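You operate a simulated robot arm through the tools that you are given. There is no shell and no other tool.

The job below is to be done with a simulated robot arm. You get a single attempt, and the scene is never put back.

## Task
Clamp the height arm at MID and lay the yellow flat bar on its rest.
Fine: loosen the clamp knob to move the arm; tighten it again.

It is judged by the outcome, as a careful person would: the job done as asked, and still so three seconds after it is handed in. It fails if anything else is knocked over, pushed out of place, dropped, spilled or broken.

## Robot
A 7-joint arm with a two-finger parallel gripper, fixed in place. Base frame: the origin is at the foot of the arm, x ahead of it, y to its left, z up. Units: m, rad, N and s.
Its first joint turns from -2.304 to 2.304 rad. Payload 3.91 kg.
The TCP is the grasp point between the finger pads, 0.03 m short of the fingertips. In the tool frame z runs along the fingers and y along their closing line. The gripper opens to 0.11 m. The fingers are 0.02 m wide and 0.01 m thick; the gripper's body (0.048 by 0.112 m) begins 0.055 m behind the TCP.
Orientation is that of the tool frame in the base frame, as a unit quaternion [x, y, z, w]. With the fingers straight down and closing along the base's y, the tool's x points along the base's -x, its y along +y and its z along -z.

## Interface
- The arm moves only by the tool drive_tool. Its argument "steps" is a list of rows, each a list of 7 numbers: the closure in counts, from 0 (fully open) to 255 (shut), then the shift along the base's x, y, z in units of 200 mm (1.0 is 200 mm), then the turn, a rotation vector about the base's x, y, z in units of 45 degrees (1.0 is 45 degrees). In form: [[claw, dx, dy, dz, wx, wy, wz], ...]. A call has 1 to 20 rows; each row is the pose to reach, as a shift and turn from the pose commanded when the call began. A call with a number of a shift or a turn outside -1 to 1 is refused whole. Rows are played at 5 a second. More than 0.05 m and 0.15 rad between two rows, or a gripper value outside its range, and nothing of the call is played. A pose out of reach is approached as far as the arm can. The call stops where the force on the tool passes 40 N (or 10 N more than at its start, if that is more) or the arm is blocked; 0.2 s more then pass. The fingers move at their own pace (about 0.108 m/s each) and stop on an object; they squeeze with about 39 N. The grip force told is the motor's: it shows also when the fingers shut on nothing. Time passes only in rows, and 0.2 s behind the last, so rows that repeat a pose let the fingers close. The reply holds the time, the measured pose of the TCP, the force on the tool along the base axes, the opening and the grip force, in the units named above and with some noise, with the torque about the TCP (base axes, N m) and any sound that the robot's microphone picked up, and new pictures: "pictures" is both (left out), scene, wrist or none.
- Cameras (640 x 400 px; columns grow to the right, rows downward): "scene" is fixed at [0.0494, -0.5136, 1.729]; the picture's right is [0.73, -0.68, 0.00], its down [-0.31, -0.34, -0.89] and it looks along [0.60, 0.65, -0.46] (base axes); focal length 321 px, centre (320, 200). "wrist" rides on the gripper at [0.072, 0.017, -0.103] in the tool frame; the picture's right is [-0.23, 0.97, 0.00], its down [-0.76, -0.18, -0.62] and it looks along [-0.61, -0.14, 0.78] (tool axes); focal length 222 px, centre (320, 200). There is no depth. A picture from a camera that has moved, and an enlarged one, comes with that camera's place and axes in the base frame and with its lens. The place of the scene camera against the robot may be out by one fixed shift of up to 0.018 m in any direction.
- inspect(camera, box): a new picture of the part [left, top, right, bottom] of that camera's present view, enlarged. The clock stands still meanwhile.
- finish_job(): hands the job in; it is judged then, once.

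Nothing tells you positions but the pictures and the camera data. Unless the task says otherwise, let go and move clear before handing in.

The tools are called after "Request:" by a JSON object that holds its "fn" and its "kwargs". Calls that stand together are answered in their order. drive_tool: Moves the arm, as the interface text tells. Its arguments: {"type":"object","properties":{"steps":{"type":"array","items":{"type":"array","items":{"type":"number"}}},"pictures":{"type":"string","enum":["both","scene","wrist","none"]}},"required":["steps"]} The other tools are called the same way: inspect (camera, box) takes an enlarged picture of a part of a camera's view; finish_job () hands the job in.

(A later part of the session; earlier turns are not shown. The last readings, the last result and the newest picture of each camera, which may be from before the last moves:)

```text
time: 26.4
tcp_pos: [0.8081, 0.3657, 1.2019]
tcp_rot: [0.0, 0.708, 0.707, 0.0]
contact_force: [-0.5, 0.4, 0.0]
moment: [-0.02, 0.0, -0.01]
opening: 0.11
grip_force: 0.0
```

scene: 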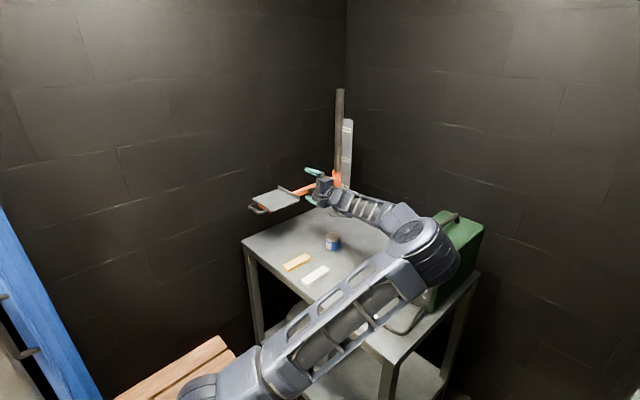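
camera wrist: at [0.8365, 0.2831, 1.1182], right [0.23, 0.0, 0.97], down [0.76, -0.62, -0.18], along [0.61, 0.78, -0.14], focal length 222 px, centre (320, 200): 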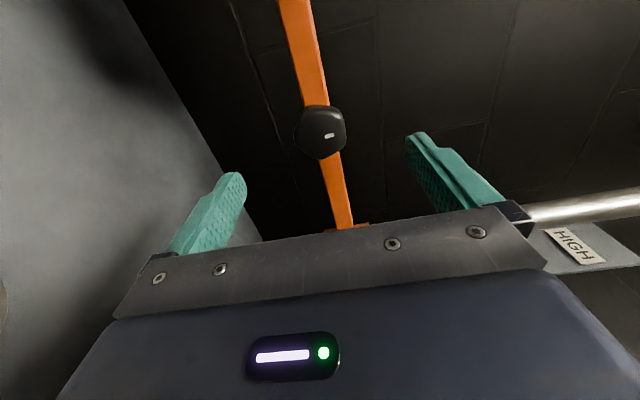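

The elbow is safe here. I'll roll the wrist by +58° in free space, so that loosening later happens well inside the wrist's range.

Request:
{"fn": "drive_tool", "kwargs": {"steps": [[0, 0, 0, 0, 0, 0.15, 0], [0, 0, 0, 0, 0, 0.3, 0], [0, 0, 0, 0, 0, 0.45, 0], [0, 0, 0, 0, 0, 0.6, 0], [0, 0, 0, 0, 0, 0.75, 0], [0, 0, 0, 0, 0, 0.9, 0]], "pictures": "none"}}

Request:
{"fn": "drive_tool", "kwargs": {"steps": [[0, 0, 0, 0, 0, 0.15, 0], [0, 0, 0, 0, 0, 0.3, 0], [0, 0, 0, 0, 0, 0.433, 0], [0, 0, 0, 0, 0, 0.433, 0]], "pictures": "both"}}

```text
time: 27.8
tcp_pos: [0.809, 0.3659, 1.201]
tcp_rot: [0.246, 0.663, 0.663, -0.244]
contact_force: [-0.3, 0.3, 0.4]
moment: [-0.03, 0.02, -0.03]
opening: 0.1098
grip_force: 0.1
```

```text
time: 28.8
tcp_pos: [0.8102, 0.3669, 1.2007]
tcp_rot: [0.354, 0.613, 0.612, -0.354]
contact_force: [0.2, -0.2, 0.2]
moment: [-0.01, 0.01, -0.04]
opening: 0.1099
grip_force: 0.0
camera wrist: at [0.7876, 0.2627, 1.2726], right [0.96, 0.0, 0.29], down [0.23, -0.62, -0.75], along [0.18, 0.78, -0.6], focal length 222 px, centre (320, 200)
```

scene: 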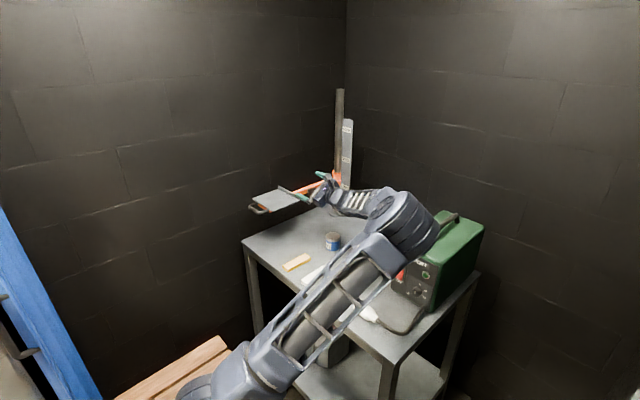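
wrist: 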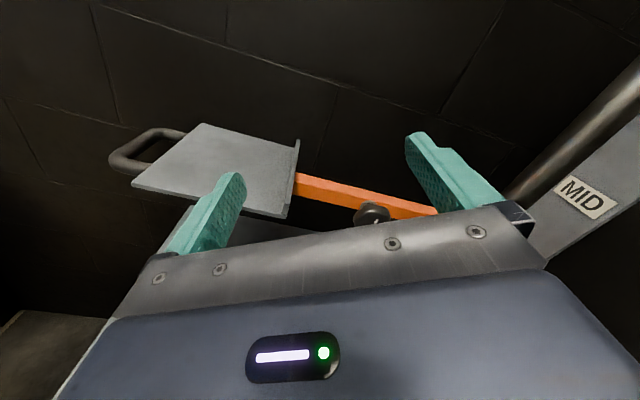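

Rolling this way brings the elbow back up, which is good. I'll continue to a full +90° roll with the camera above, which leaves plenty of range to loosen.

Request:
{"fn": "drive_tool", "kwargs": {"steps": [[0, 0, 0, 0, 0, 0.15, 0], [0, 0, 0, 0, 0, 0.3, 0], [0, 0, 0, 0, 0, 0.45, 0], [0, 0, 0, 0, 0, 0.6, 0], [0, 0, 0, 0, 0, 0.667, 0], [0, 0, 0, 0, 0, 0.667, 0]], "pictures": "both"}}

```text
time: 30.2
tcp_pos: [0.8098, 0.3658, 1.2016]
tcp_rot: [0.501, 0.499, 0.5, -0.5]
contact_force: [-0.1, -0.1, -0.3]
moment: [0.03, -0.02, 0.04]
opening: 0.1101
grip_force: 0.0
camera wrist: at [0.8261, 0.2627, 1.2734], right [0.97, 0.0, -0.23], down [-0.18, -0.62, -0.76], along [-0.14, 0.78, -0.61], focal length 222 px, centre (320, 200)
```

scene: 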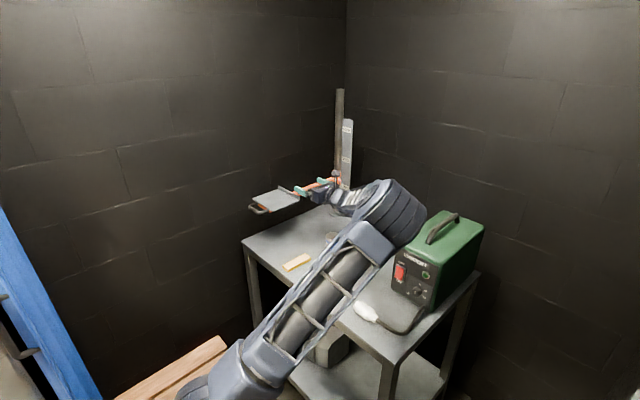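
wrist: 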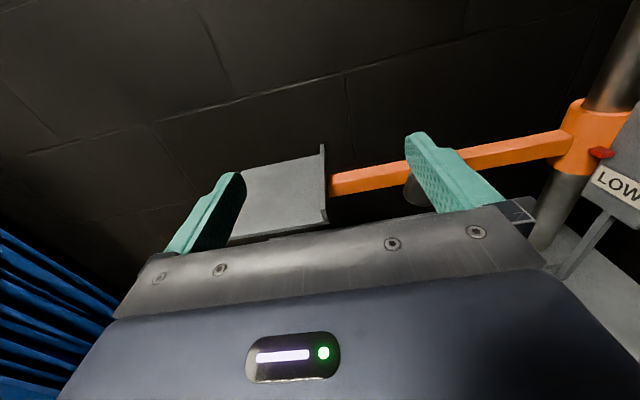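

The elbow is higher now. I'll come down in front of the knob, keeping off in y, and check alignment.

Request:
{"fn": "drive_tool", "kwargs": {"steps": [[0, 0.12, 0, -0.12, 0, 0, 0], [0, 0.24, 0, -0.24, 0, 0, 0], [0, 0.36, 0, -0.36, 0, 0, 0], [0, 0.494, 0, -0.5, 0, 0, 0], [0, 0.494, 0, -0.5, 0, 0, 0]], "pictures": "both"}}

Request:
{"fn": "inspect", "kwargs": {"camera": "wrist", "box": [220, 80, 440, 230]}}

```text
time: 31.4
tcp_pos: [0.9082, 0.3674, 1.1007]
tcp_rot: [0.5, 0.5, 0.5, -0.5]
contact_force: [0.1, 0.1, -0.1]
moment: [0.0, -0.01, 0.01]
opening: 0.1099
grip_force: 0.0
camera wrist: at [0.924, 0.2643, 1.1728], right [0.97, 0.0, -0.23], down [-0.18, -0.62, -0.76], along [-0.14, 0.78, -0.61], focal length 222 px, centre (320, 200)
```

scene: 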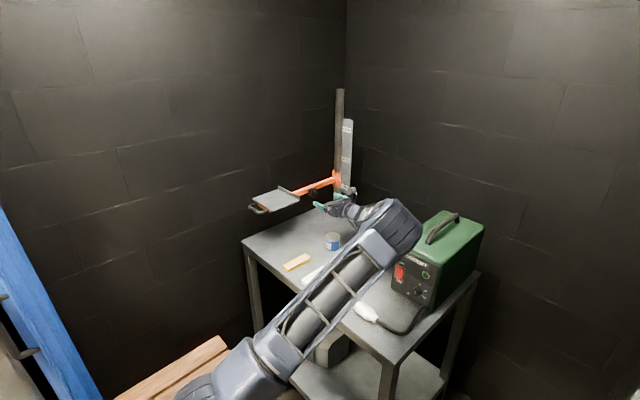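
wrist: 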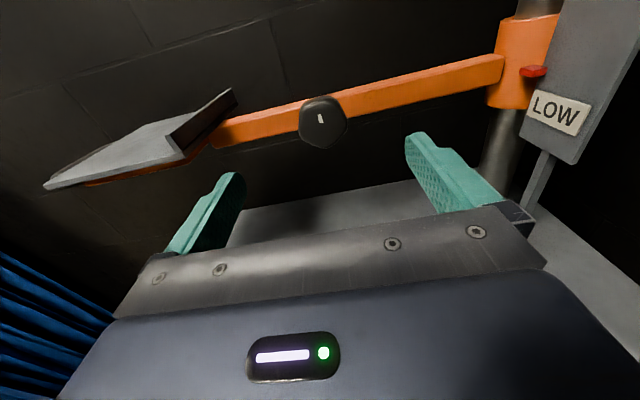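

```text
2.67 times, centred on (330, 155) of wrist
camera zoom: at [0.924, 0.2643, 1.1728], right [0.97, 0.0, -0.23], down [-0.18, -0.62, -0.76], along [-0.14, 0.78, -0.61], focal length 592 px, centre (293, 320)
```

zoom: 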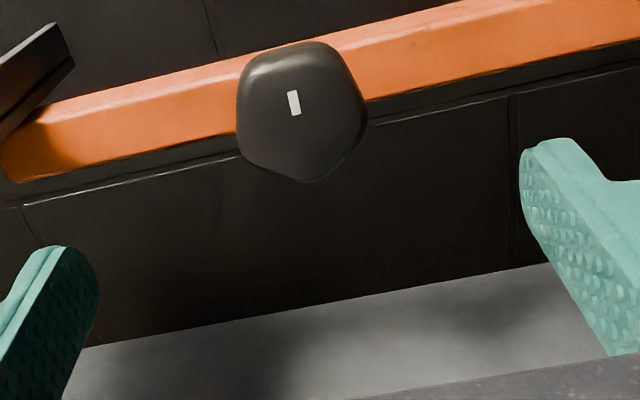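

Everything lines up: the knob is at x≈0.909, z≈1.102. I'll slide on and close.

Request:
{"fn": "drive_tool", "kwargs": {"steps": [[0, 0.004, 0.1, 0.004, 0, 0, 0], [0, 0.005, 0.2, 0.005, 0, 0, 0], [0, 0.005, 0.3, 0.005, 0, 0, 0], [0, 0.005, 0.39, 0.005, 0, 0, 0], [0, 0.005, 0.39, 0.005, 0, 0, 0], [255, 0.005, 0.39, 0.005, 0, 0, 0], [255, 0.005, 0.39, 0.005, 0, 0, 0], [255, 0.005, 0.39, 0.005, 0, 0, 0], [255, 0.005, 0.39, 0.005, 0, 0, 0]], "pictures": "both"}}

```text
time: 33.4
tcp_pos: [0.9101, 0.4429, 1.102]
tcp_rot: [-0.5, -0.5, -0.5, 0.5]
contact_force: [8.4, 6.4, 1.2]
moment: [0.1, -0.02, -0.32]
opening: 0.0452
grip_force: 45.7
camera wrist: at [0.9265, 0.3411, 1.1745], right [0.97, 0.0, -0.23], down [-0.18, -0.62, -0.76], along [-0.14, 0.78, -0.61], focal length 222 px, centre (320, 200)
```

scene: 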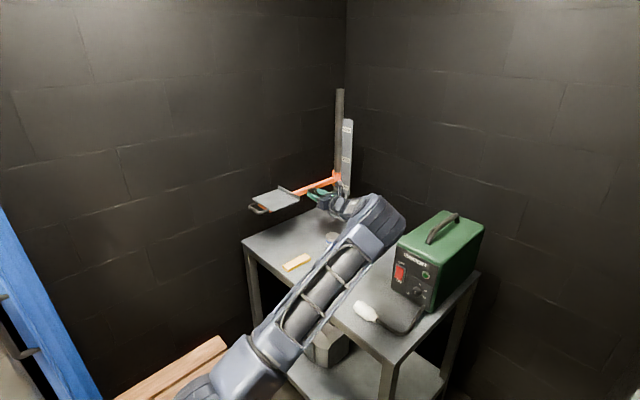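
wrist: 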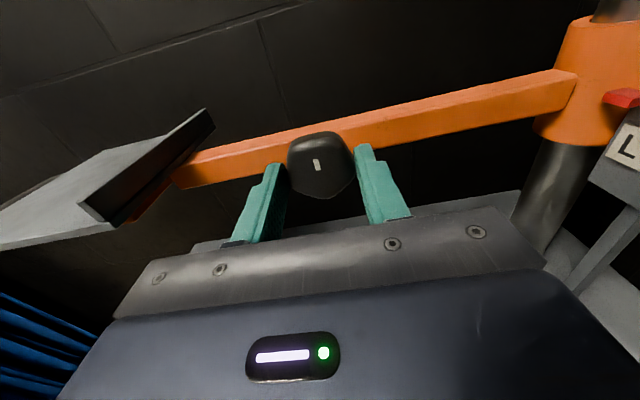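

Gripped with little strain and a good elbow posture. Now I'll loosen: 45° first, then a bit more.

Request:
{"fn": "drive_tool", "kwargs": {"steps": [[255, 0, 0, 0, 0, -0.15, 0], [255, 0, 0, 0, 0, -0.3, 0], [255, 0, 0, 0, 0, -0.45, 0], [255, 0, 0, 0, 0, -0.6, 0], [255, 0, 0, 0, 0, -0.75, 0], [255, 0, 0, 0, 0, -0.9, 0], [255, 0, 0, 0, 0, -1, 0], [255, 0, 0, 0, 0, -1, 0]], "pictures": "both"}}

```text
time: 35.2
tcp_pos: [0.9104, 0.4445, 1.102]
tcp_rot: [0.272, 0.652, 0.654, -0.271]
contact_force: [17.1, 7.2, 3.8]
moment: [0.43, -0.02, -0.31]
opening: 0.0452
grip_force: 44.8
camera wrist: at [0.8697, 0.3412, 1.165], right [0.85, 0.0, 0.53], down [0.41, -0.62, -0.66], along [0.33, 0.78, -0.53], focal length 222 px, centre (320, 200)
```

scene: 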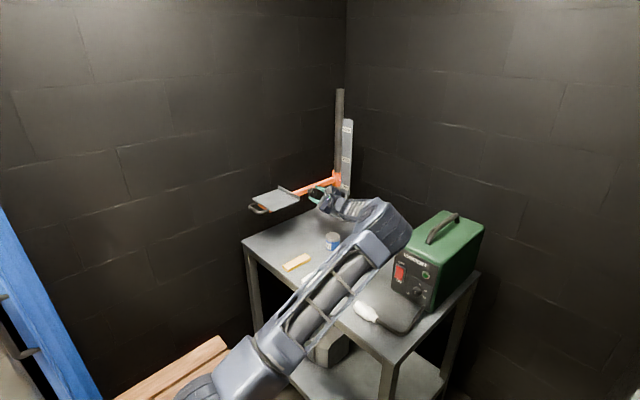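
wrist: 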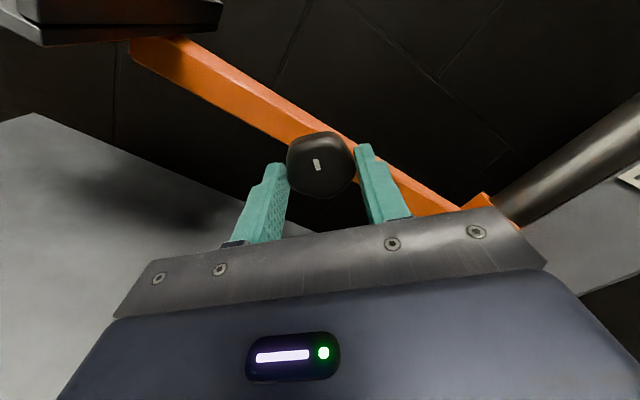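

The elbow barely moved. I'll turn a further 14° and then make a small lift test.

Request:
{"fn": "drive_tool", "kwargs": {"steps": [[255, -0.003, 0, 0, 0, -0.15, 0], [255, -0.005, 0, 0, 0, -0.31, 0], [255, -0.005, 0, 0, 0, -0.31, 0], [255, -0.005, 0, 0.02, 0, -0.31, 0], [255, -0.005, 0, 0.04, 0, -0.31, 0], [255, -0.005, 0, 0.06, 0, -0.31, 0], [255, -0.005, 0, 0.08, 0, -0.31, 0], [255, -0.005, 0, 0.1, 0, -0.31, 0], [255, -0.005, 0, 0.1, 0, -0.31, 0]], "pictures": "both"}}

```text
time: 35.8
tcp_pos: [0.91, 0.4441, 1.1024]
tcp_rot: [0.195, 0.68, 0.68, -0.193]
contact_force: [13.1, 15.1, -5.2]
moment: [0.1, 0.01, -0.79]
opening: 0.0452
grip_force: 44.8
stopped in row 3: the force on the tool passed its limit at 41 N (the readings are from after the stop); the commanded pose is now the measured one
camera wrist: at [0.8559, 0.3412, 1.1544], right [0.71, 0.0, 0.71], down [0.55, -0.63, -0.55], along [0.44, 0.78, -0.44], focal length 222 px, centre (320, 200)
```

scene: 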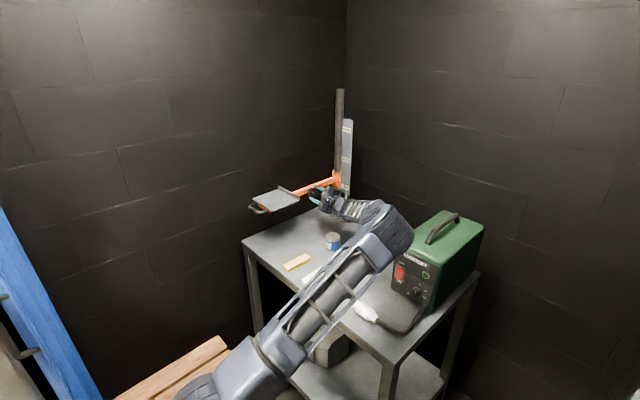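
wrist: 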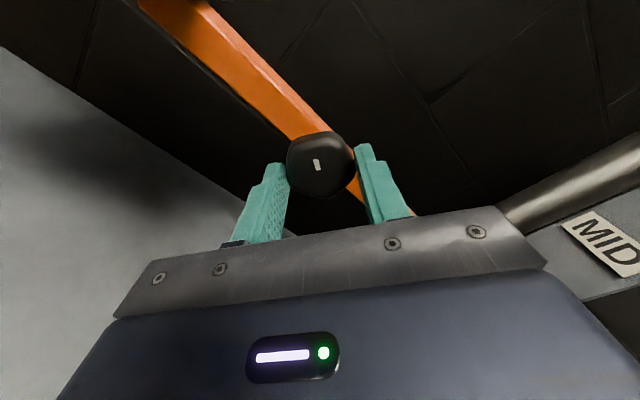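

A brief side-force spike stopped the call, but the full 58° is reached and the force is now low. I'll relieve the strain slightly and lift slowly.

Request:
{"fn": "drive_tool", "kwargs": {"steps": [[255, 0.005, 0.005, 0, 0, 0, 0], [255, 0.006, 0.006, 0, 0, 0, 0], [255, 0.006, 0.006, 0.015, 0, 0, 0], [255, 0.006, 0.006, 0.03, 0, 0, 0], [255, 0.006, 0.006, 0.045, 0, 0, 0], [255, 0.006, 0.006, 0.06, 0, 0, 0], [255, 0.006, 0.006, 0.06, 0, 0, 0]], "pictures": "none"}}

```text
time: 37.4
tcp_pos: [0.9101, 0.4443, 1.1147]
tcp_rot: [0.193, 0.68, 0.681, -0.193]
contact_force: [-22.8, -23.6, -6.4]
moment: [-0.58, 0.02, 0.84]
opening: 0.0455
grip_force: 45.0
```

It lifts freely with about 6 N vertical. My sideways correction was a bit too much, so I'll take most of it back and continue the lift.

Request:
{"fn": "drive_tool", "kwargs": {"steps": [[255, -0.002, -0.002, 0, 0, 0, 0], [255, -0.0037, -0.0035, 0, 0, 0, 0], [255, -0.0037, -0.0035, 0.02, 0, 0, 0], [255, -0.0037, -0.0035, 0.04, 0, 0, 0], [255, -0.0037, -0.0035, 0.06, 0, 0, 0], [255, -0.0037, -0.0035, 0.08, 0, 0, 0], [255, -0.0037, -0.0035, 0.1, 0, 0, 0], [255, -0.0037, -0.0035, 0.12, 0, 0, 0], [255, -0.0037, -0.0035, 0.14, 0, 0, 0], [255, -0.0037, -0.0035, 0.16, 0, 0, 0], [255, -0.0037, -0.0035, 0.16, 0, 0, 0]], "pictures": "scene"}}

```text
time: 39.8
tcp_pos: [0.9086, 0.4435, 1.1463]
tcp_rot: [0.194, 0.681, 0.68, -0.193]
contact_force: [7.8, 7.2, -4.2]
moment: [-0.34, -0.02, -0.28]
opening: 0.0452
grip_force: 45.3
```

scene: 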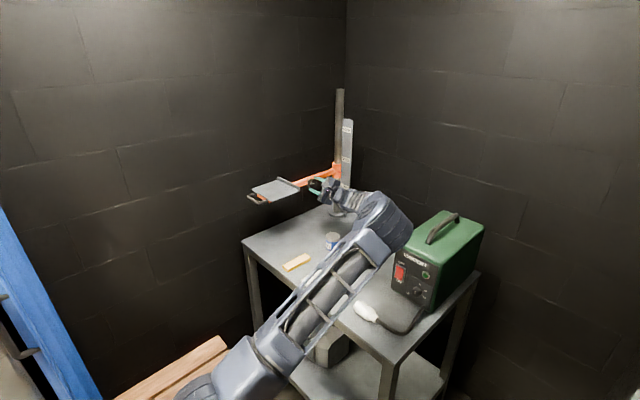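

The lift works and the elbow stays clear. I'll continue to just short of MID and check the pointer.

Request:
{"fn": "drive_tool", "kwargs": {"steps": [[255, 0, 0, 0.03, 0, 0, 0], [255, 0, 0, 0.06, 0, 0, 0], [255, 0, 0, 0.09, 0, 0, 0], [255, 0, 0, 0.12, 0, 0, 0], [255, 0, 0, 0.15, 0, 0, 0], [255, 0, 0, 0.18, 0, 0, 0], [255, 0, 0, 0.21, 0, 0, 0], [255, 0, 0, 0.24, 0, 0, 0], [255, 0, 0, 0.27, 0, 0, 0], [255, 0, 0, 0.3, 0, 0, 0], [255, 0, 0, 0.3, 0, 0, 0]], "pictures": "both"}}

Request:
{"fn": "inspect", "kwargs": {"camera": "scene", "box": [320, 135, 365, 195]}}

```text
time: 42.2
tcp_pos: [0.9092, 0.4444, 1.207]
tcp_rot: [0.194, 0.68, 0.681, -0.193]
contact_force: [4.5, 9.2, -3.3]
moment: [-0.88, -0.02, -0.15]
opening: 0.0453
grip_force: 45.1
camera wrist: at [0.856, 0.3411, 1.2598], right [0.71, 0.0, 0.71], down [0.55, -0.62, -0.55], along [0.44, 0.78, -0.44], focal length 222 px, centre (320, 200)
```

scene: 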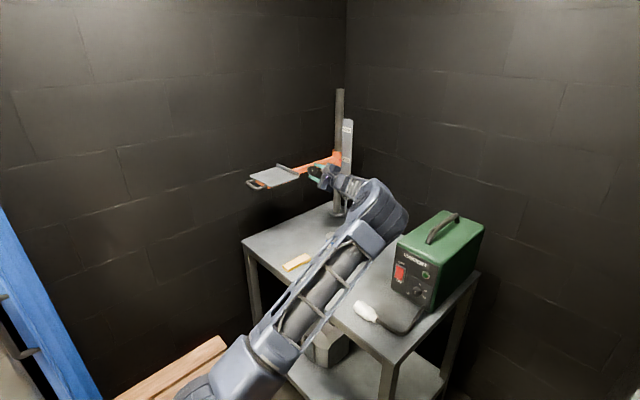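
wrist: 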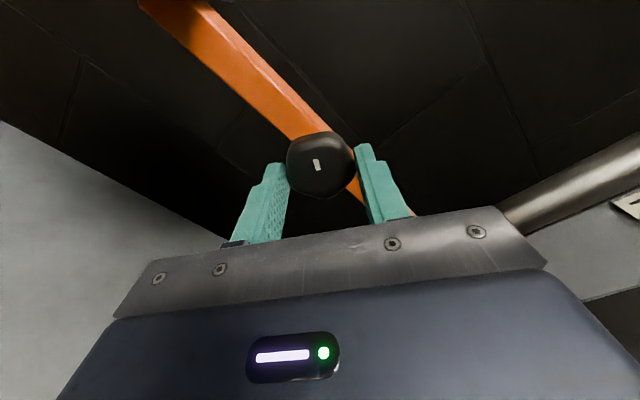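

```text
6.67 times, centred on (342, 165) of scene
camera zoom: at [0.0494, -0.5136, 1.729], right [0.73, -0.68, 0.0], down [-0.31, -0.34, -0.89], along [0.6, 0.65, -0.46], focal length 2142 px, centre (170, 433)
```

zoom: 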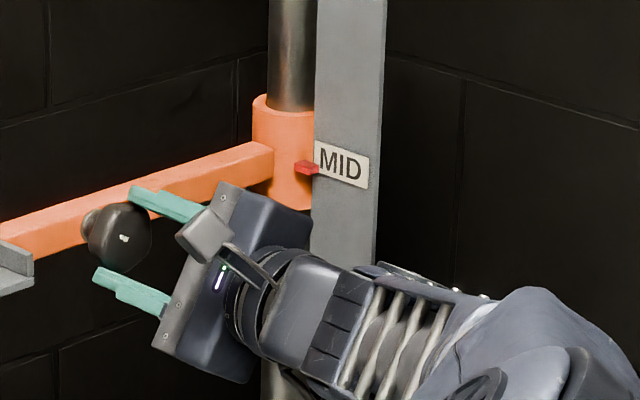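

The pointer is just below the MID label's centre. I'll enlarge for a precise reading.

Request:
{"fn": "inspect", "kwargs": {"camera": "scene", "box": [334, 152, 350, 174]}}

```text
16.00 times, centred on (342, 163) of scene
camera zoom: at [0.0494, -0.5136, 1.729], right [0.73, -0.68, 0.0], down [-0.31, -0.34, -0.89], along [0.6, 0.65, -0.46], focal length 5141 px, centre (-32, 792)
```

zoom: 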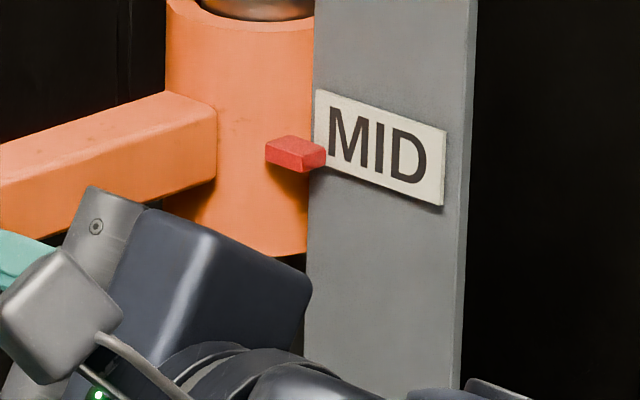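

The pointer is about 8–9 mm low. I'll raise by that and recheck.

Request:
{"fn": "drive_tool", "kwargs": {"steps": [[255, 0, 0, 0.014, 0, 0, 0], [255, 0, 0, 0.028, 0, 0, 0], [255, 0, 0, 0.042, 0, 0, 0], [255, 0, 0, 0.042, 0, 0, 0]], "pictures": "none"}}

Request:
{"fn": "inspect", "kwargs": {"camera": "scene", "box": [334, 152, 350, 174]}}

Request:
{"fn": "inspect", "kwargs": {"camera": "scene", "box": [315, 140, 365, 180]}}

```text
time: 43.2
tcp_pos: [0.9099, 0.444, 1.2149]
tcp_rot: [0.195, 0.68, 0.68, -0.193]
contact_force: [6.6, 11.3, -4.9]
moment: [0.16, 0.0, 0.46]
opening: 0.0452
grip_force: 44.4
```

```text
16.00 times, centred on (342, 163) of scene
camera zoom: at [0.0494, -0.5136, 1.729], right [0.73, -0.68, 0.0], down [-0.31, -0.34, -0.89], along [0.6, 0.65, -0.46], focal length 5141 px, centre (-32, 792)
```

zoom: 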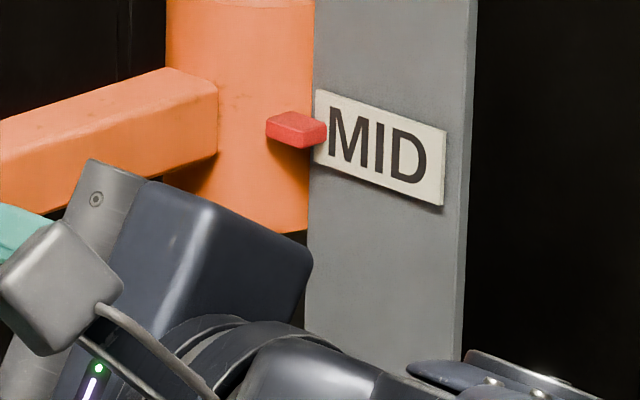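

```text
10.00 times, centred on (340, 160) of scene
camera zoom: at [0.0494, -0.5136, 1.729], right [0.73, -0.68, 0.0], down [-0.31, -0.34, -0.89], along [0.6, 0.65, -0.46], focal length 3213 px, centre (120, 600)
```

zoom: 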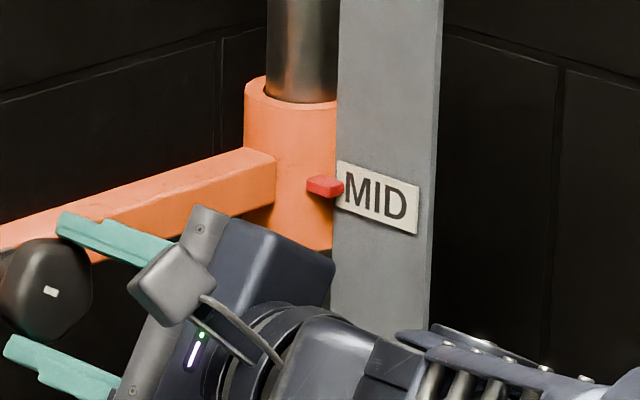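

The pointer is within about 1 mm of the MID centre line. I'll trim up 1 mm, then tighten by turning the knob back 58°.

Request:
{"fn": "drive_tool", "kwargs": {"steps": [[255, -0.001, -0.001, 0.005, 0, 0, 0], [255, -0.001, -0.001, 0.005, 0, 0.13, 0], [255, -0.001, -0.001, 0.005, 0, 0.26, 0], [255, -0.001, -0.001, 0.005, 0, 0.39, 0], [255, -0.001, -0.001, 0.005, 0, 0.52, 0], [255, -0.001, -0.001, 0.005, 0, 0.65, 0], [255, -0.001, -0.001, 0.005, 0, 0.65, 0]], "pictures": "none"}}

```text
time: 44.8
tcp_pos: [0.91, 0.4439, 1.216]
tcp_rot: [0.361, 0.608, 0.609, -0.358]
contact_force: [15.8, -0.3, -0.9]
moment: [-0.57, 0.0, -0.41]
opening: 0.0458
grip_force: 45.0
```

Halfway tightened. I'll turn the remaining 29° to the original tight angle, with a hair of side relief.

Request:
{"fn": "drive_tool", "kwargs": {"steps": [[255, 0.001, 0, 0, 0, 0.1, 0], [255, 0.002, 0, 0, 0, 0.2, 0], [255, 0.002, 0, 0, 0, 0.3, 0], [255, 0.002, 0, 0, 0, 0.4, 0], [255, 0.002, 0, 0, 0, 0.5, 0], [255, 0.002, 0, 0, 0, 0.6, 0], [255, 0.002, 0, 0, 0, 0.64, 0], [255, 0.002, 0, 0, 0, 0.64, 0]], "pictures": "both"}}

Request:
{"fn": "inspect", "kwargs": {"camera": "scene", "box": [334, 152, 350, 174]}}

```text
time: 46.6
tcp_pos: [0.9098, 0.443, 1.216]
tcp_rot: [0.5, 0.501, 0.5, -0.499]
contact_force: [16.8, 2.1, 2.5]
moment: [0.42, -0.04, -0.15]
opening: 0.0453
grip_force: 45.1
camera wrist: at [0.9262, 0.341, 1.2883], right [0.97, 0.0, -0.22], down [-0.18, -0.62, -0.76], along [-0.14, 0.78, -0.61], focal length 222 px, centre (320, 200)
```

scene: 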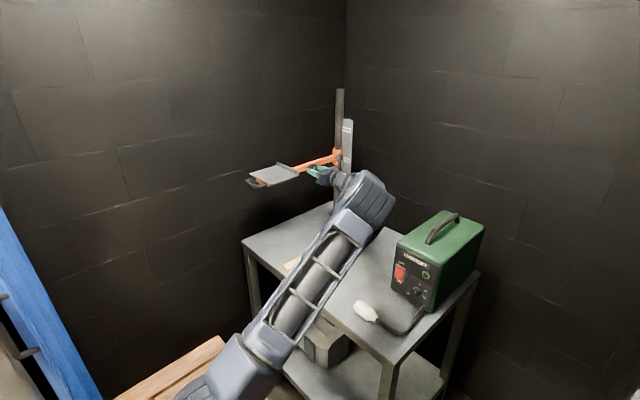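
wrist: 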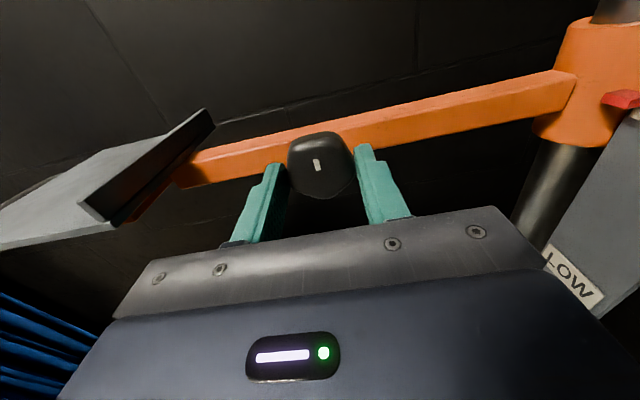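

```text
16.00 times, centred on (342, 163) of scene
camera zoom: at [0.0494, -0.5136, 1.729], right [0.73, -0.68, 0.0], down [-0.31, -0.34, -0.89], along [0.6, 0.65, -0.46], focal length 5141 px, centre (-32, 792)
```

zoom: 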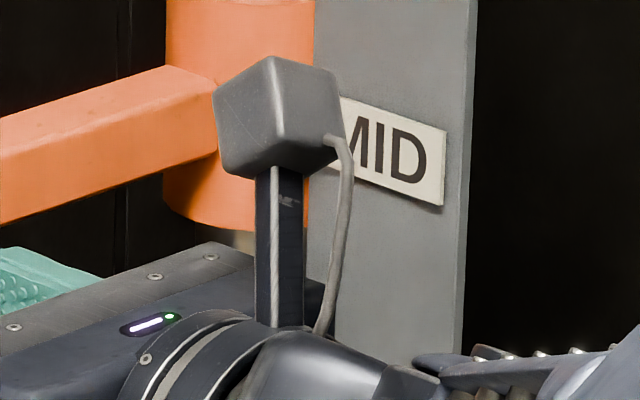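

The knob is back at its tight angle. I'll verify the clamp with a small downward push, then return.

Request:
{"fn": "drive_tool", "kwargs": {"steps": [[255, 0.003, 0, -0.005, 0, 0, 0], [255, 0.003, 0, -0.01, 0, 0, 0], [255, 0.003, 0, -0.015, 0, 0, 0], [255, 0.003, 0, -0.015, 0, 0, 0]], "pictures": "none"}}

Request:
{"fn": "drive_tool", "kwargs": {"steps": [[255, 0, 0, 0.008, 0, 0, 0], [255, 0, 0, 0.015, 0, 0, 0], [255, 0, 0, 0.015, 0, 0.1, 0], [255, 0, 0, 0.015, 0, 0.15, 0], [255, 0, 0, 0.015, 0, 0.15, 0]], "pictures": "wrist"}}

```text
time: 47.6
tcp_pos: [0.9101, 0.4438, 1.2139]
tcp_rot: [0.499, 0.501, 0.502, -0.499]
contact_force: [20.1, 14.1, 23.2]
moment: [1.3, 0.0, -0.45]
opening: 0.0453
grip_force: 45.0
```

```text
time: 48.8
tcp_pos: [0.91, 0.4438, 1.214]
tcp_rot: [0.529, 0.472, 0.47, -0.527]
contact_force: [-14.0, -0.3, -16.0]
moment: [-0.93, -0.65, 0.16]
opening: 0.0456
grip_force: 45.0
camera wrist: at [0.9347, 0.3409, 1.2844], right [0.94, 0.0, -0.34], down [-0.26, -0.63, -0.73], along [-0.21, 0.78, -0.59], focal length 222 px, centre (320, 200)
```

wrist: 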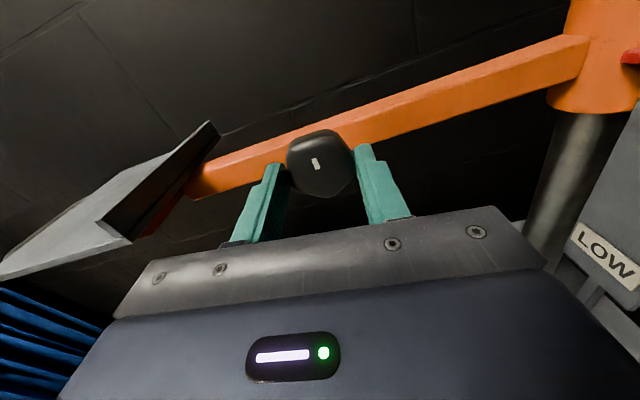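

There is a firm stop just past this angle (0.65 N m), so the knob is fully tight. I'll ease the strain, release, back off, and check where the pointer sits.

Request:
{"fn": "drive_tool", "kwargs": {"steps": [[255, -0.004, 0, -0.008, 0, -0.08, 0], [255, -0.006, 0, -0.008, 0, -0.1, 0], [0, -0.006, 0, -0.008, 0, -0.1, 0], [0, -0.006, 0, -0.008, 0, -0.1, 0], [0, -0.006, 0, -0.008, 0, -0.1, 0], [0, -0.006, -0.12, -0.008, 0, -0.1, 0], [0, -0.006, -0.24, -0.008, 0, -0.1, 0], [0, -0.006, -0.36, -0.008, 0, -0.1, 0], [0, -0.006, -0.45, -0.008, 0, -0.1, 0], [0, -0.006, -0.45, -0.008, 0, -0.1, 0]], "pictures": "both"}}

Request:
{"fn": "inspect", "kwargs": {"camera": "scene", "box": [334, 152, 350, 174]}}

Request:
{"fn": "inspect", "kwargs": {"camera": "wrist", "box": [250, 0, 640, 240]}}

```text
time: 51.0
tcp_pos: [0.9101, 0.3542, 1.2145]
tcp_rot: [-0.509, -0.492, -0.49, 0.509]
contact_force: [-0.7, -0.2, 0.1]
moment: [-0.02, 0.02, 0.01]
opening: 0.1099
grip_force: 0.1
camera wrist: at [0.9286, 0.2513, 1.287], right [0.97, 0.0, -0.26], down [-0.21, -0.62, -0.75], along [-0.16, 0.78, -0.6], focal length 222 px, centre (320, 200)
```

scene: 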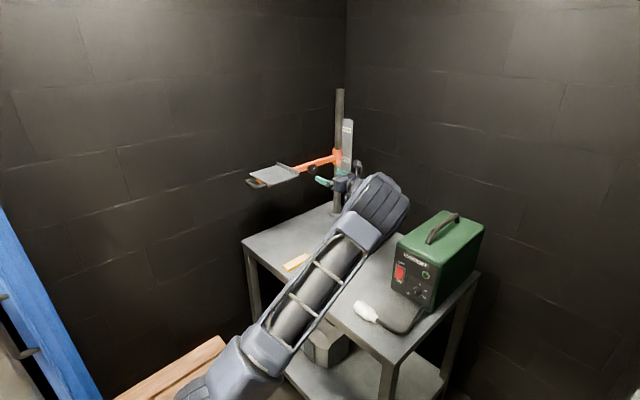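
wrist: 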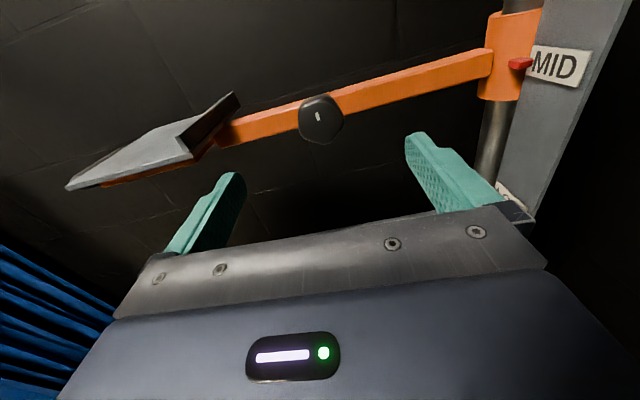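

```text
16.00 times, centred on (342, 163) of scene
camera zoom: at [0.0494, -0.5136, 1.729], right [0.73, -0.68, 0.0], down [-0.31, -0.34, -0.89], along [0.6, 0.65, -0.46], focal length 5141 px, centre (-32, 792)
```

zoom: 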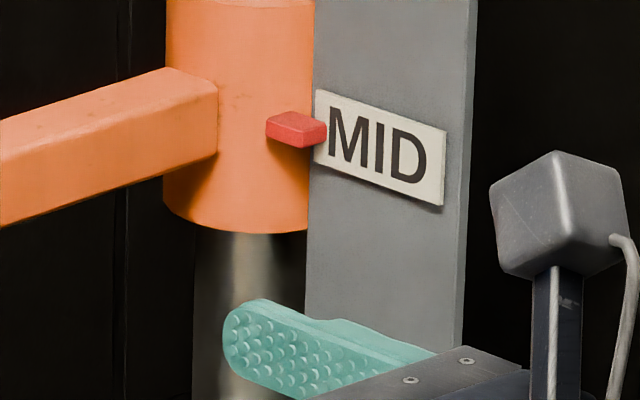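

```text
1.64 times, centred on (445, 120) of wrist
camera zoom: at [0.9286, 0.2513, 1.287], right [0.97, 0.0, -0.26], down [-0.21, -0.62, -0.75], along [-0.16, 0.78, -0.6], focal length 364 px, centre (115, 331)
```

zoom: 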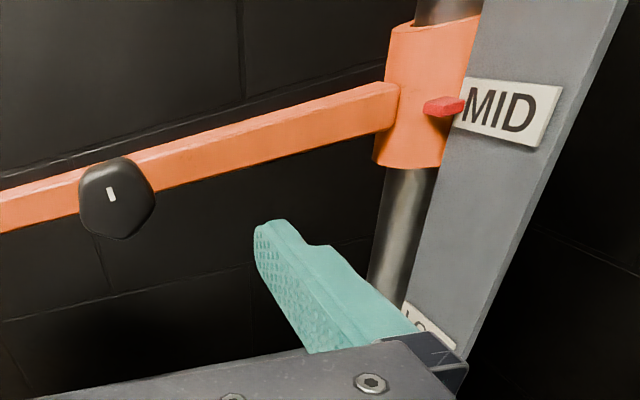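

The pointer sits at MID within about 1–2 mm and held when released. Next is the yellow bar: about 0.12 × 0.037 m, centred near (0.704, 0.33) with its length along x. I'll back away up and start turning the tool downward.

Request:
{"fn": "drive_tool", "kwargs": {"steps": [[0, -0.1, -0.1, 0.1, 0, 0, 0], [0, -0.2, -0.2, 0.2, -0.15, 0, 0], [0, -0.3, -0.3, 0.3, -0.3, 0, 0], [0, -0.4, -0.4, 0.4, -0.45, 0, 0], [0, -0.5, -0.45, 0.5, -0.6, 0, 0], [0, -0.6, -0.5, 0.6, -0.75, 0, 0], [0, -0.7, -0.5, 0.7, -0.9, 0, 0], [0, -0.75, -0.5, 0.75, -1.0, 0, 0], [0, -0.75, -0.5, 0.75, -1.0, 0, 0]], "pictures": "scene"}}

```text
time: 53.0
tcp_pos: [0.759, 0.2531, 1.3631]
tcp_rot: [0.666, 0.641, 0.265, -0.274]
contact_force: [-0.7, -0.9, 0.5]
moment: [0.03, 0.0, -0.02]
opening: 0.1104
grip_force: 0.2
```

scene: 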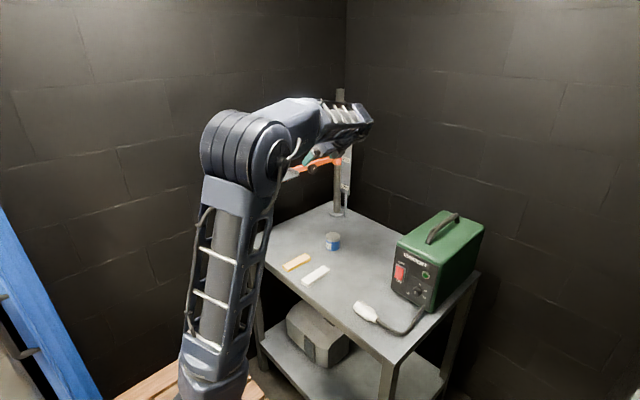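

Elbow is back high. I'll finish turning the tool to point straight down.

Request:
{"fn": "drive_tool", "kwargs": {"steps": [[0, 0, 0, 0, -0.15, 0, 0], [0, 0, 0.05, 0, -0.3, 0, 0], [0, 0, 0.1, 0, -0.45, 0, 0], [0, -0.05, 0.15, 0, -0.6, 0, 0], [0, -0.1, 0.2, 0, -0.75, 0, 0], [0, -0.15, 0.25, 0, -0.9, 0, 0], [0, -0.2, 0.3, 0, -1.0, 0, 0], [0, -0.2, 0.3, 0, -1.0, 0, 0]], "pictures": "both"}}

```text
time: 54.8
tcp_pos: [0.7194, 0.3137, 1.3657]
tcp_rot: [0.72, 0.694, 0.0, 0.001]
contact_force: [-0.2, -0.6, -0.7]
moment: [-0.01, 0.05, 0.04]
opening: 0.1099
grip_force: 0.1
camera wrist: at [0.738, 0.3862, 1.4683], right [0.96, -0.26, 0.0], down [-0.21, -0.75, 0.62], along [-0.16, -0.6, -0.78], focal length 222 px, centre (320, 200)
```

scene: 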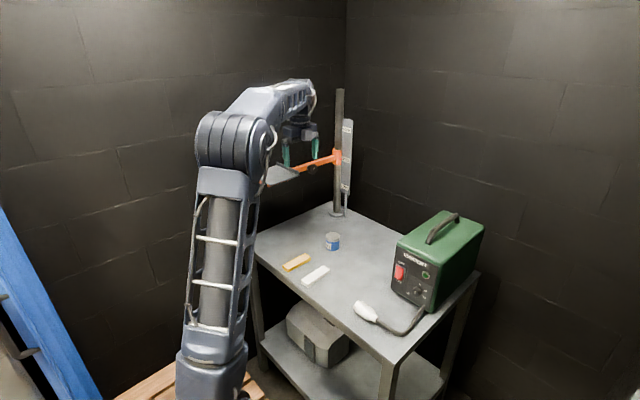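
wrist: 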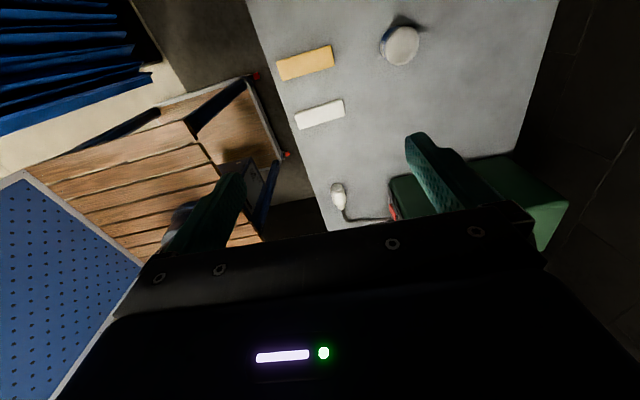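

The tool points straight down. I'll yaw 91° so the fingers close across the bar, staying high.

Request:
{"fn": "drive_tool", "kwargs": {"steps": [[60, 0, 0, 0, 0, 0, 0.15], [90, 0, 0, 0, 0, 0, 0.3], [116, 0, 0, 0, 0, 0, 0.45], [116, 0, 0, 0, 0, 0, 0.6], [116, 0, 0, 0, 0, 0, 0.75], [116, 0, 0, 0, 0, 0, 0.9], [116, 0, 0, 0, 0, 0, 1.0]], "pictures": "none"}}

Request:
{"fn": "drive_tool", "kwargs": {"steps": [[116, 0, 0, 0, 0, 0, 0.15], [116, 0, 0, 0, 0, 0, 0.3], [116, 0, 0, 0, 0, 0, 0.45], [116, 0, 0, 0, 0, 0, 0.6], [116, -0.04, 0.04, -0.1, 0, 0, 0.75], [116, -0.08, 0.04, -0.2, 0, 0, 0.9], [116, -0.08, 0.04, -0.3, 0, 0, 1.0], [116, -0.08, 0.04, -0.3, 0, 0, 1.0]], "pictures": "both"}}

Request:
{"fn": "inspect", "kwargs": {"camera": "wrist", "box": [240, 80, 520, 220]}}

```text
time: 56.4
tcp_pos: [0.7192, 0.3145, 1.3638]
tcp_rot: [0.398, 0.917, 0.0, 0.001]
contact_force: [0.7, -0.7, 0.3]
moment: [-0.02, -0.02, -0.02]
opening: 0.0599
grip_force: 0.0
```

```text
time: 58.2
tcp_pos: [0.7028, 0.3213, 1.304]
tcp_rot: [0.017, 1.0, 0.002, 0.001]
contact_force: [0.3, 0.6, 0.0]
moment: [0.01, 0.0, 0.02]
opening: 0.0603
grip_force: 0.1
camera wrist: at [0.6298, 0.3413, 1.4075], right [0.26, 0.97, 0.0], down [0.75, -0.2, 0.62], along [0.6, -0.16, -0.78], focal length 222 px, centre (320, 200)
```

scene: 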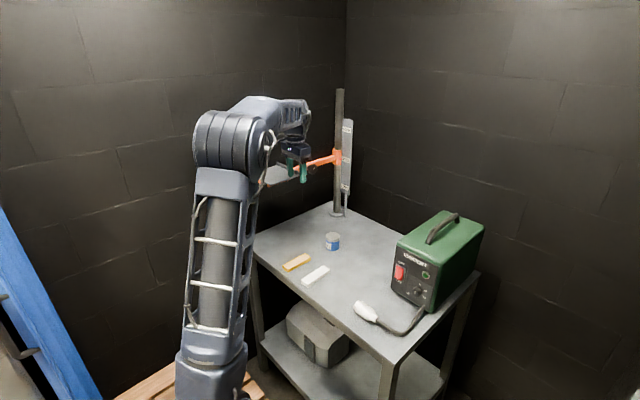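
wrist: 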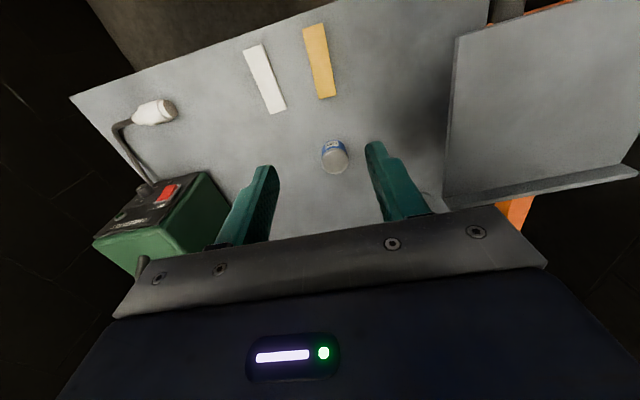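

```text
2.29 times, centred on (380, 150) of wrist
camera zoom: at [0.6298, 0.3413, 1.4075], right [0.26, 0.97, 0.0], down [0.75, -0.2, 0.62], along [0.6, -0.16, -0.78], focal length 508 px, centre (183, 314)
```

zoom: 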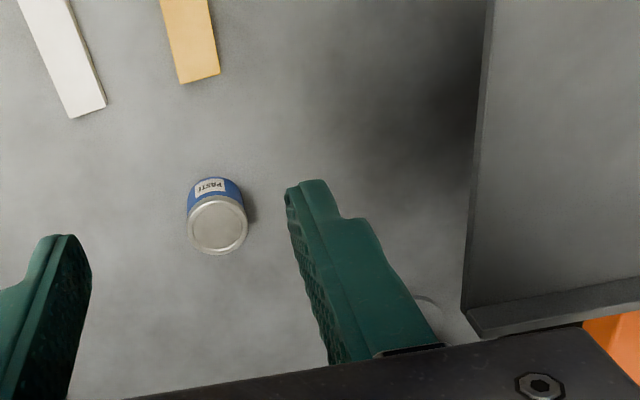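

The plate spans x 0.661–0.800 inside the lip and y 0.428–0.58. The bar is at about (0.70, 0.328). I'll descend over the bar in stages, keeping clear of the plate edge.

Request:
{"fn": "drive_tool", "kwargs": {"steps": [[116, -0.005, 0.015, -0.15, 0, 0, 0], [116, -0.01, 0.03, -0.3, 0, 0, 0], [116, -0.01, 0.03, -0.45, 0, 0, 0], [116, -0.01, 0.03, -0.6, 0, 0, 0], [116, -0.01, 0.03, -0.75, 0, 0, 0], [116, -0.01, 0.03, -0.9, 0, 0, 0], [116, -0.01, 0.03, -0.9, 0, 0, 0]], "pictures": "both"}}

```text
time: 59.8
tcp_pos: [0.6994, 0.3275, 1.1227]
tcp_rot: [0.018, 1.0, 0.0, 0.0]
contact_force: [0.8, 0.4, -0.6]
moment: [-0.01, 0.02, 0.02]
opening: 0.06
grip_force: 0.0
camera wrist: at [0.6271, 0.3468, 1.2268], right [0.26, 0.97, 0.0], down [0.75, -0.21, 0.62], along [0.6, -0.16, -0.78], focal length 222 px, centre (320, 200)
```

scene: 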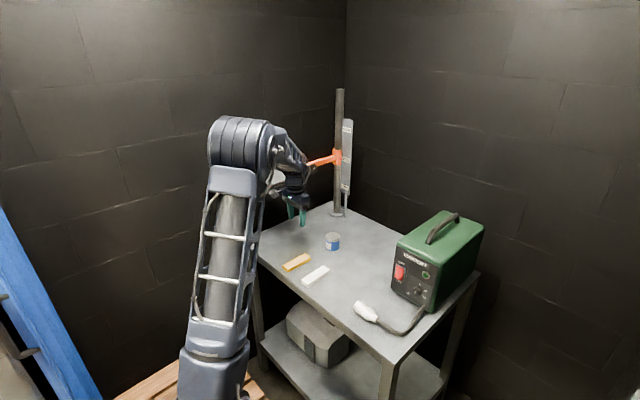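
wrist: 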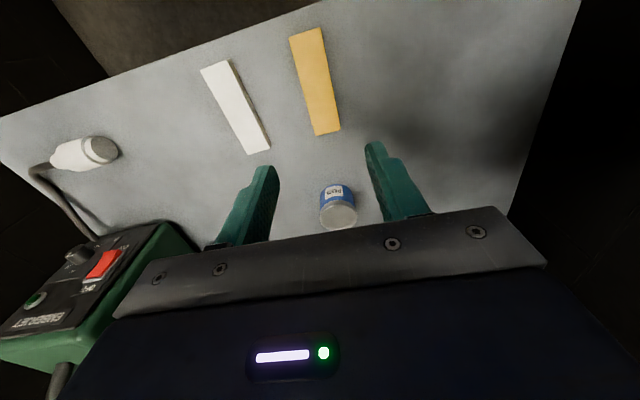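

Aligned with the bar: centre about (0.697, 0.327), yaw about −1.5°. I'll descend to just above it and check.

Request:
{"fn": "drive_tool", "kwargs": {"steps": [[116, -0.01, 0, -0.15, 0, 0, 0], [116, -0.01, 0, -0.3, 0, 0, 0], [116, -0.01, 0, -0.45, 0, 0, 0], [116, -0.01, 0, -0.6, 0, 0, 0], [116, -0.01, 0, -0.75, 0, 0, 0], [116, -0.01, 0, -0.85, 0, 0, 0], [116, -0.01, 0, -0.85, 0, 0, 0]], "pictures": "both"}}

Request:
{"fn": "inspect", "kwargs": {"camera": "wrist", "box": [220, 60, 440, 240]}}

Request:
{"fn": "inspect", "kwargs": {"camera": "scene", "box": [250, 160, 370, 310]}}

```text
time: 61.4
tcp_pos: [0.6988, 0.328, 0.9552]
tcp_rot: [0.017, 1.0, 0.001, 0.001]
contact_force: [-0.8, -0.2, -0.7]
moment: [-0.02, -0.02, -0.03]
opening: 0.0599
grip_force: 0.1
camera wrist: at [0.6268, 0.348, 1.0581], right [0.26, 0.97, 0.0], down [0.75, -0.21, 0.62], along [0.6, -0.16, -0.78], focal length 222 px, centre (320, 200)
```

scene: 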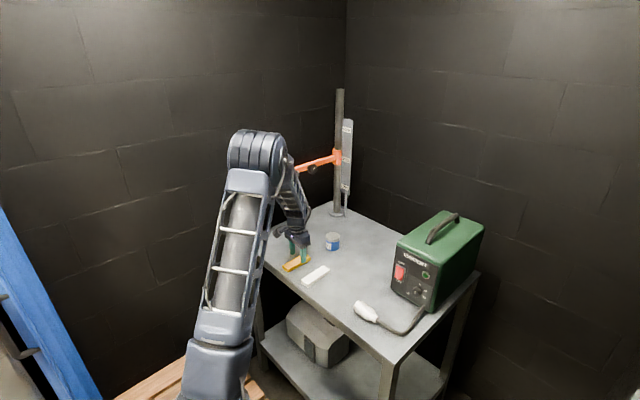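
wrist: 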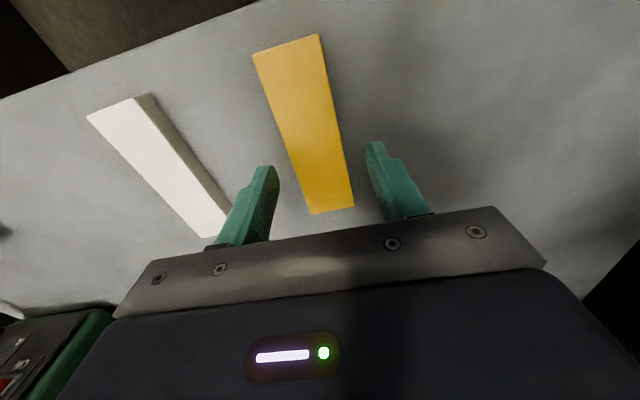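

```text
2.22 times, centred on (330, 150) of wrist
camera zoom: at [0.6268, 0.348, 1.0581], right [0.26, 0.97, 0.0], down [0.75, -0.21, 0.62], along [0.6, -0.16, -0.78], focal length 494 px, centre (298, 311)
```

zoom: 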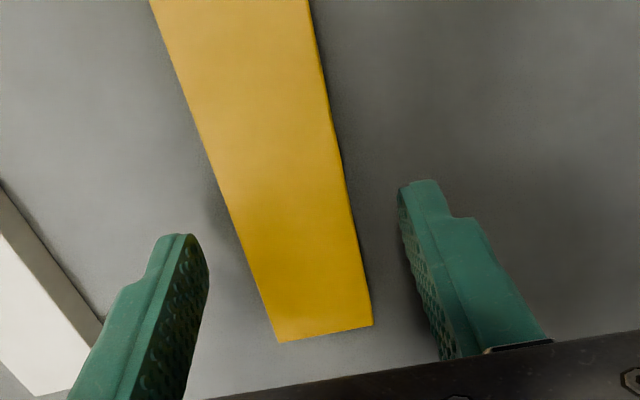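

```text
2.67 times, centred on (310, 235) of scene
camera zoom: at [0.0494, -0.5136, 1.729], right [0.73, -0.68, 0.0], down [-0.31, -0.34, -0.89], along [0.6, 0.65, -0.46], focal length 857 px, centre (347, 107)
```

zoom: 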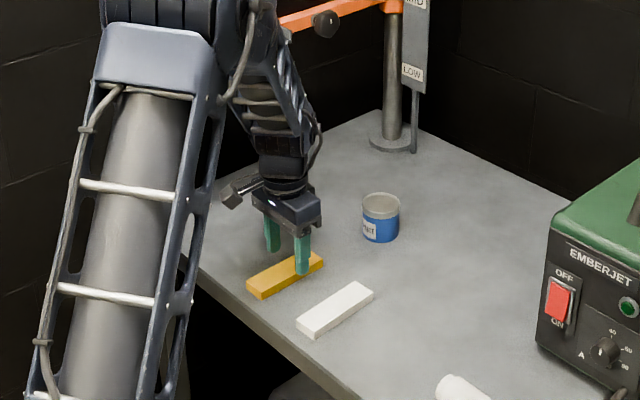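

Comparing scales between views puts the bar top nearer z 0.917, so the fingertips are already just above it, and its centre is near (0.690, 0.327). I'll shift slightly and descend the last ~17 mm slowly.

Request:
{"fn": "drive_tool", "kwargs": {"steps": [[116, -0.02, 0, 0, 0, 0, 0], [116, -0.042, 0, 0, 0, 0, 0], [116, -0.042, 0, -0.02, 0, 0, 0], [116, -0.042, 0, -0.04, 0, 0, 0], [116, -0.042, 0, -0.06, 0, 0, 0], [116, -0.042, 0, -0.08, 0, 0, 0], [116, -0.042, 0, -0.08, 0, 0, 0]], "pictures": "both"}}

Request:
{"fn": "inspect", "kwargs": {"camera": "scene", "box": [275, 230, 325, 280]}}

Request:
{"fn": "inspect", "kwargs": {"camera": "wrist", "box": [220, 60, 440, 240]}}

```text
time: 63.0
tcp_pos: [0.6902, 0.3283, 0.9386]
tcp_rot: [0.017, 1.0, 0.001, 0.0]
contact_force: [-0.1, -0.7, 0.4]
moment: [0.01, -0.01, 0.03]
opening: 0.0601
grip_force: 0.1
camera wrist: at [0.6181, 0.3477, 1.0426], right [0.26, 0.97, 0.0], down [0.75, -0.21, 0.62], along [0.6, -0.16, -0.78], focal length 222 px, centre (320, 200)
```

scene: 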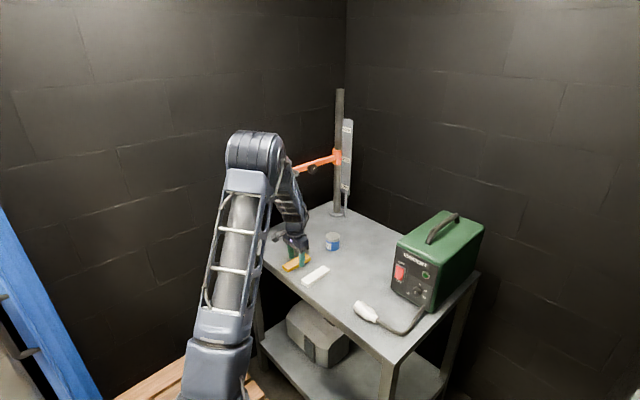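
wrist: 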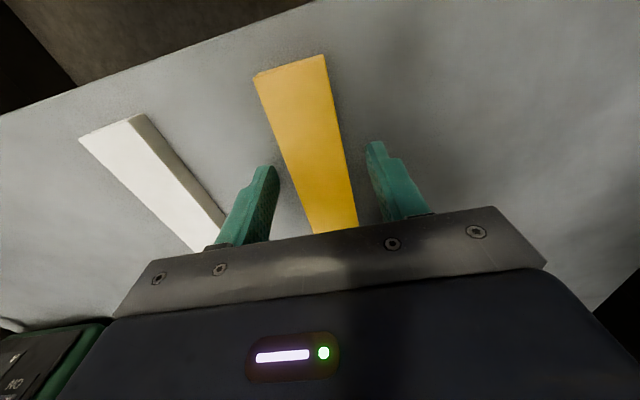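

```text
8.00 times, centred on (300, 255) of scene
camera zoom: at [0.0494, -0.5136, 1.729], right [0.73, -0.68, 0.0], down [-0.31, -0.34, -0.89], along [0.6, 0.65, -0.46], focal length 2570 px, centre (480, -240)
```

zoom: 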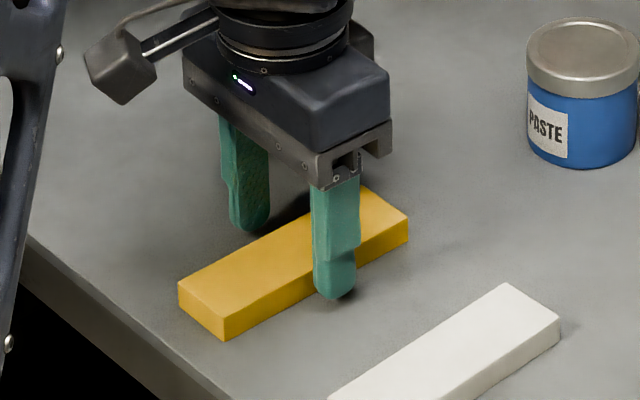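

```text
2.22 times, centred on (330, 150) of wrist
camera zoom: at [0.6181, 0.3477, 1.0426], right [0.26, 0.97, 0.0], down [0.75, -0.21, 0.62], along [0.6, -0.16, -0.78], focal length 494 px, centre (298, 311)
```

zoom: 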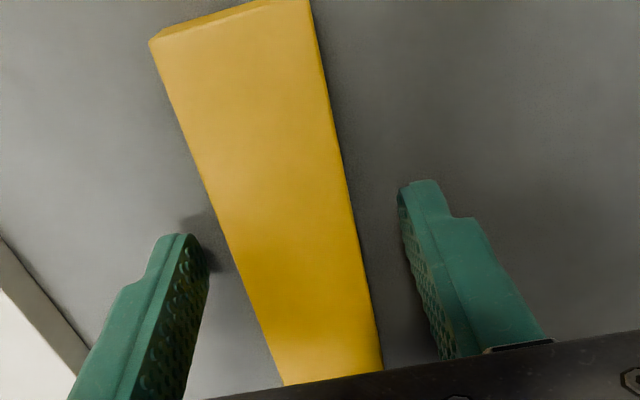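

The fingers straddle the bar at its middle with no contact. I'll go 3 mm lower and close.

Request:
{"fn": "drive_tool", "kwargs": {"steps": [[116, 0, 0, -0.008, 0, 0, 0], [116, 0, 0, -0.016, 0, 0, 0], [116, 0, 0, -0.016, 0, 0, 0], [255, 0, 0, -0.016, 0, 0, 0], [255, 0, 0, -0.016, 0, 0, 0], [255, 0, 0, -0.016, 0, 0, 0], [255, 0, 0, -0.016, 0, 0, 0]], "pictures": "none"}}

Request:
{"fn": "inspect", "kwargs": {"camera": "scene", "box": [275, 230, 325, 280]}}

```text
time: 64.6
tcp_pos: [0.6893, 0.3282, 0.9356]
tcp_rot: [0.018, 1.0, 0.001, 0.001]
contact_force: [0.1, 1.2, -0.3]
moment: [0.0, -0.03, 0.03]
opening: 0.0375
grip_force: 39.5
```

```text
8.00 times, centred on (300, 255) of scene
camera zoom: at [0.0494, -0.5136, 1.729], right [0.73, -0.68, 0.0], down [-0.31, -0.34, -0.89], along [0.6, 0.65, -0.46], focal length 2570 px, centre (480, -240)
```

zoom: 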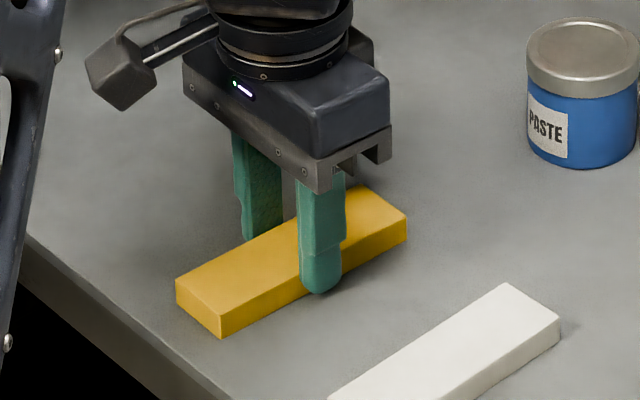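

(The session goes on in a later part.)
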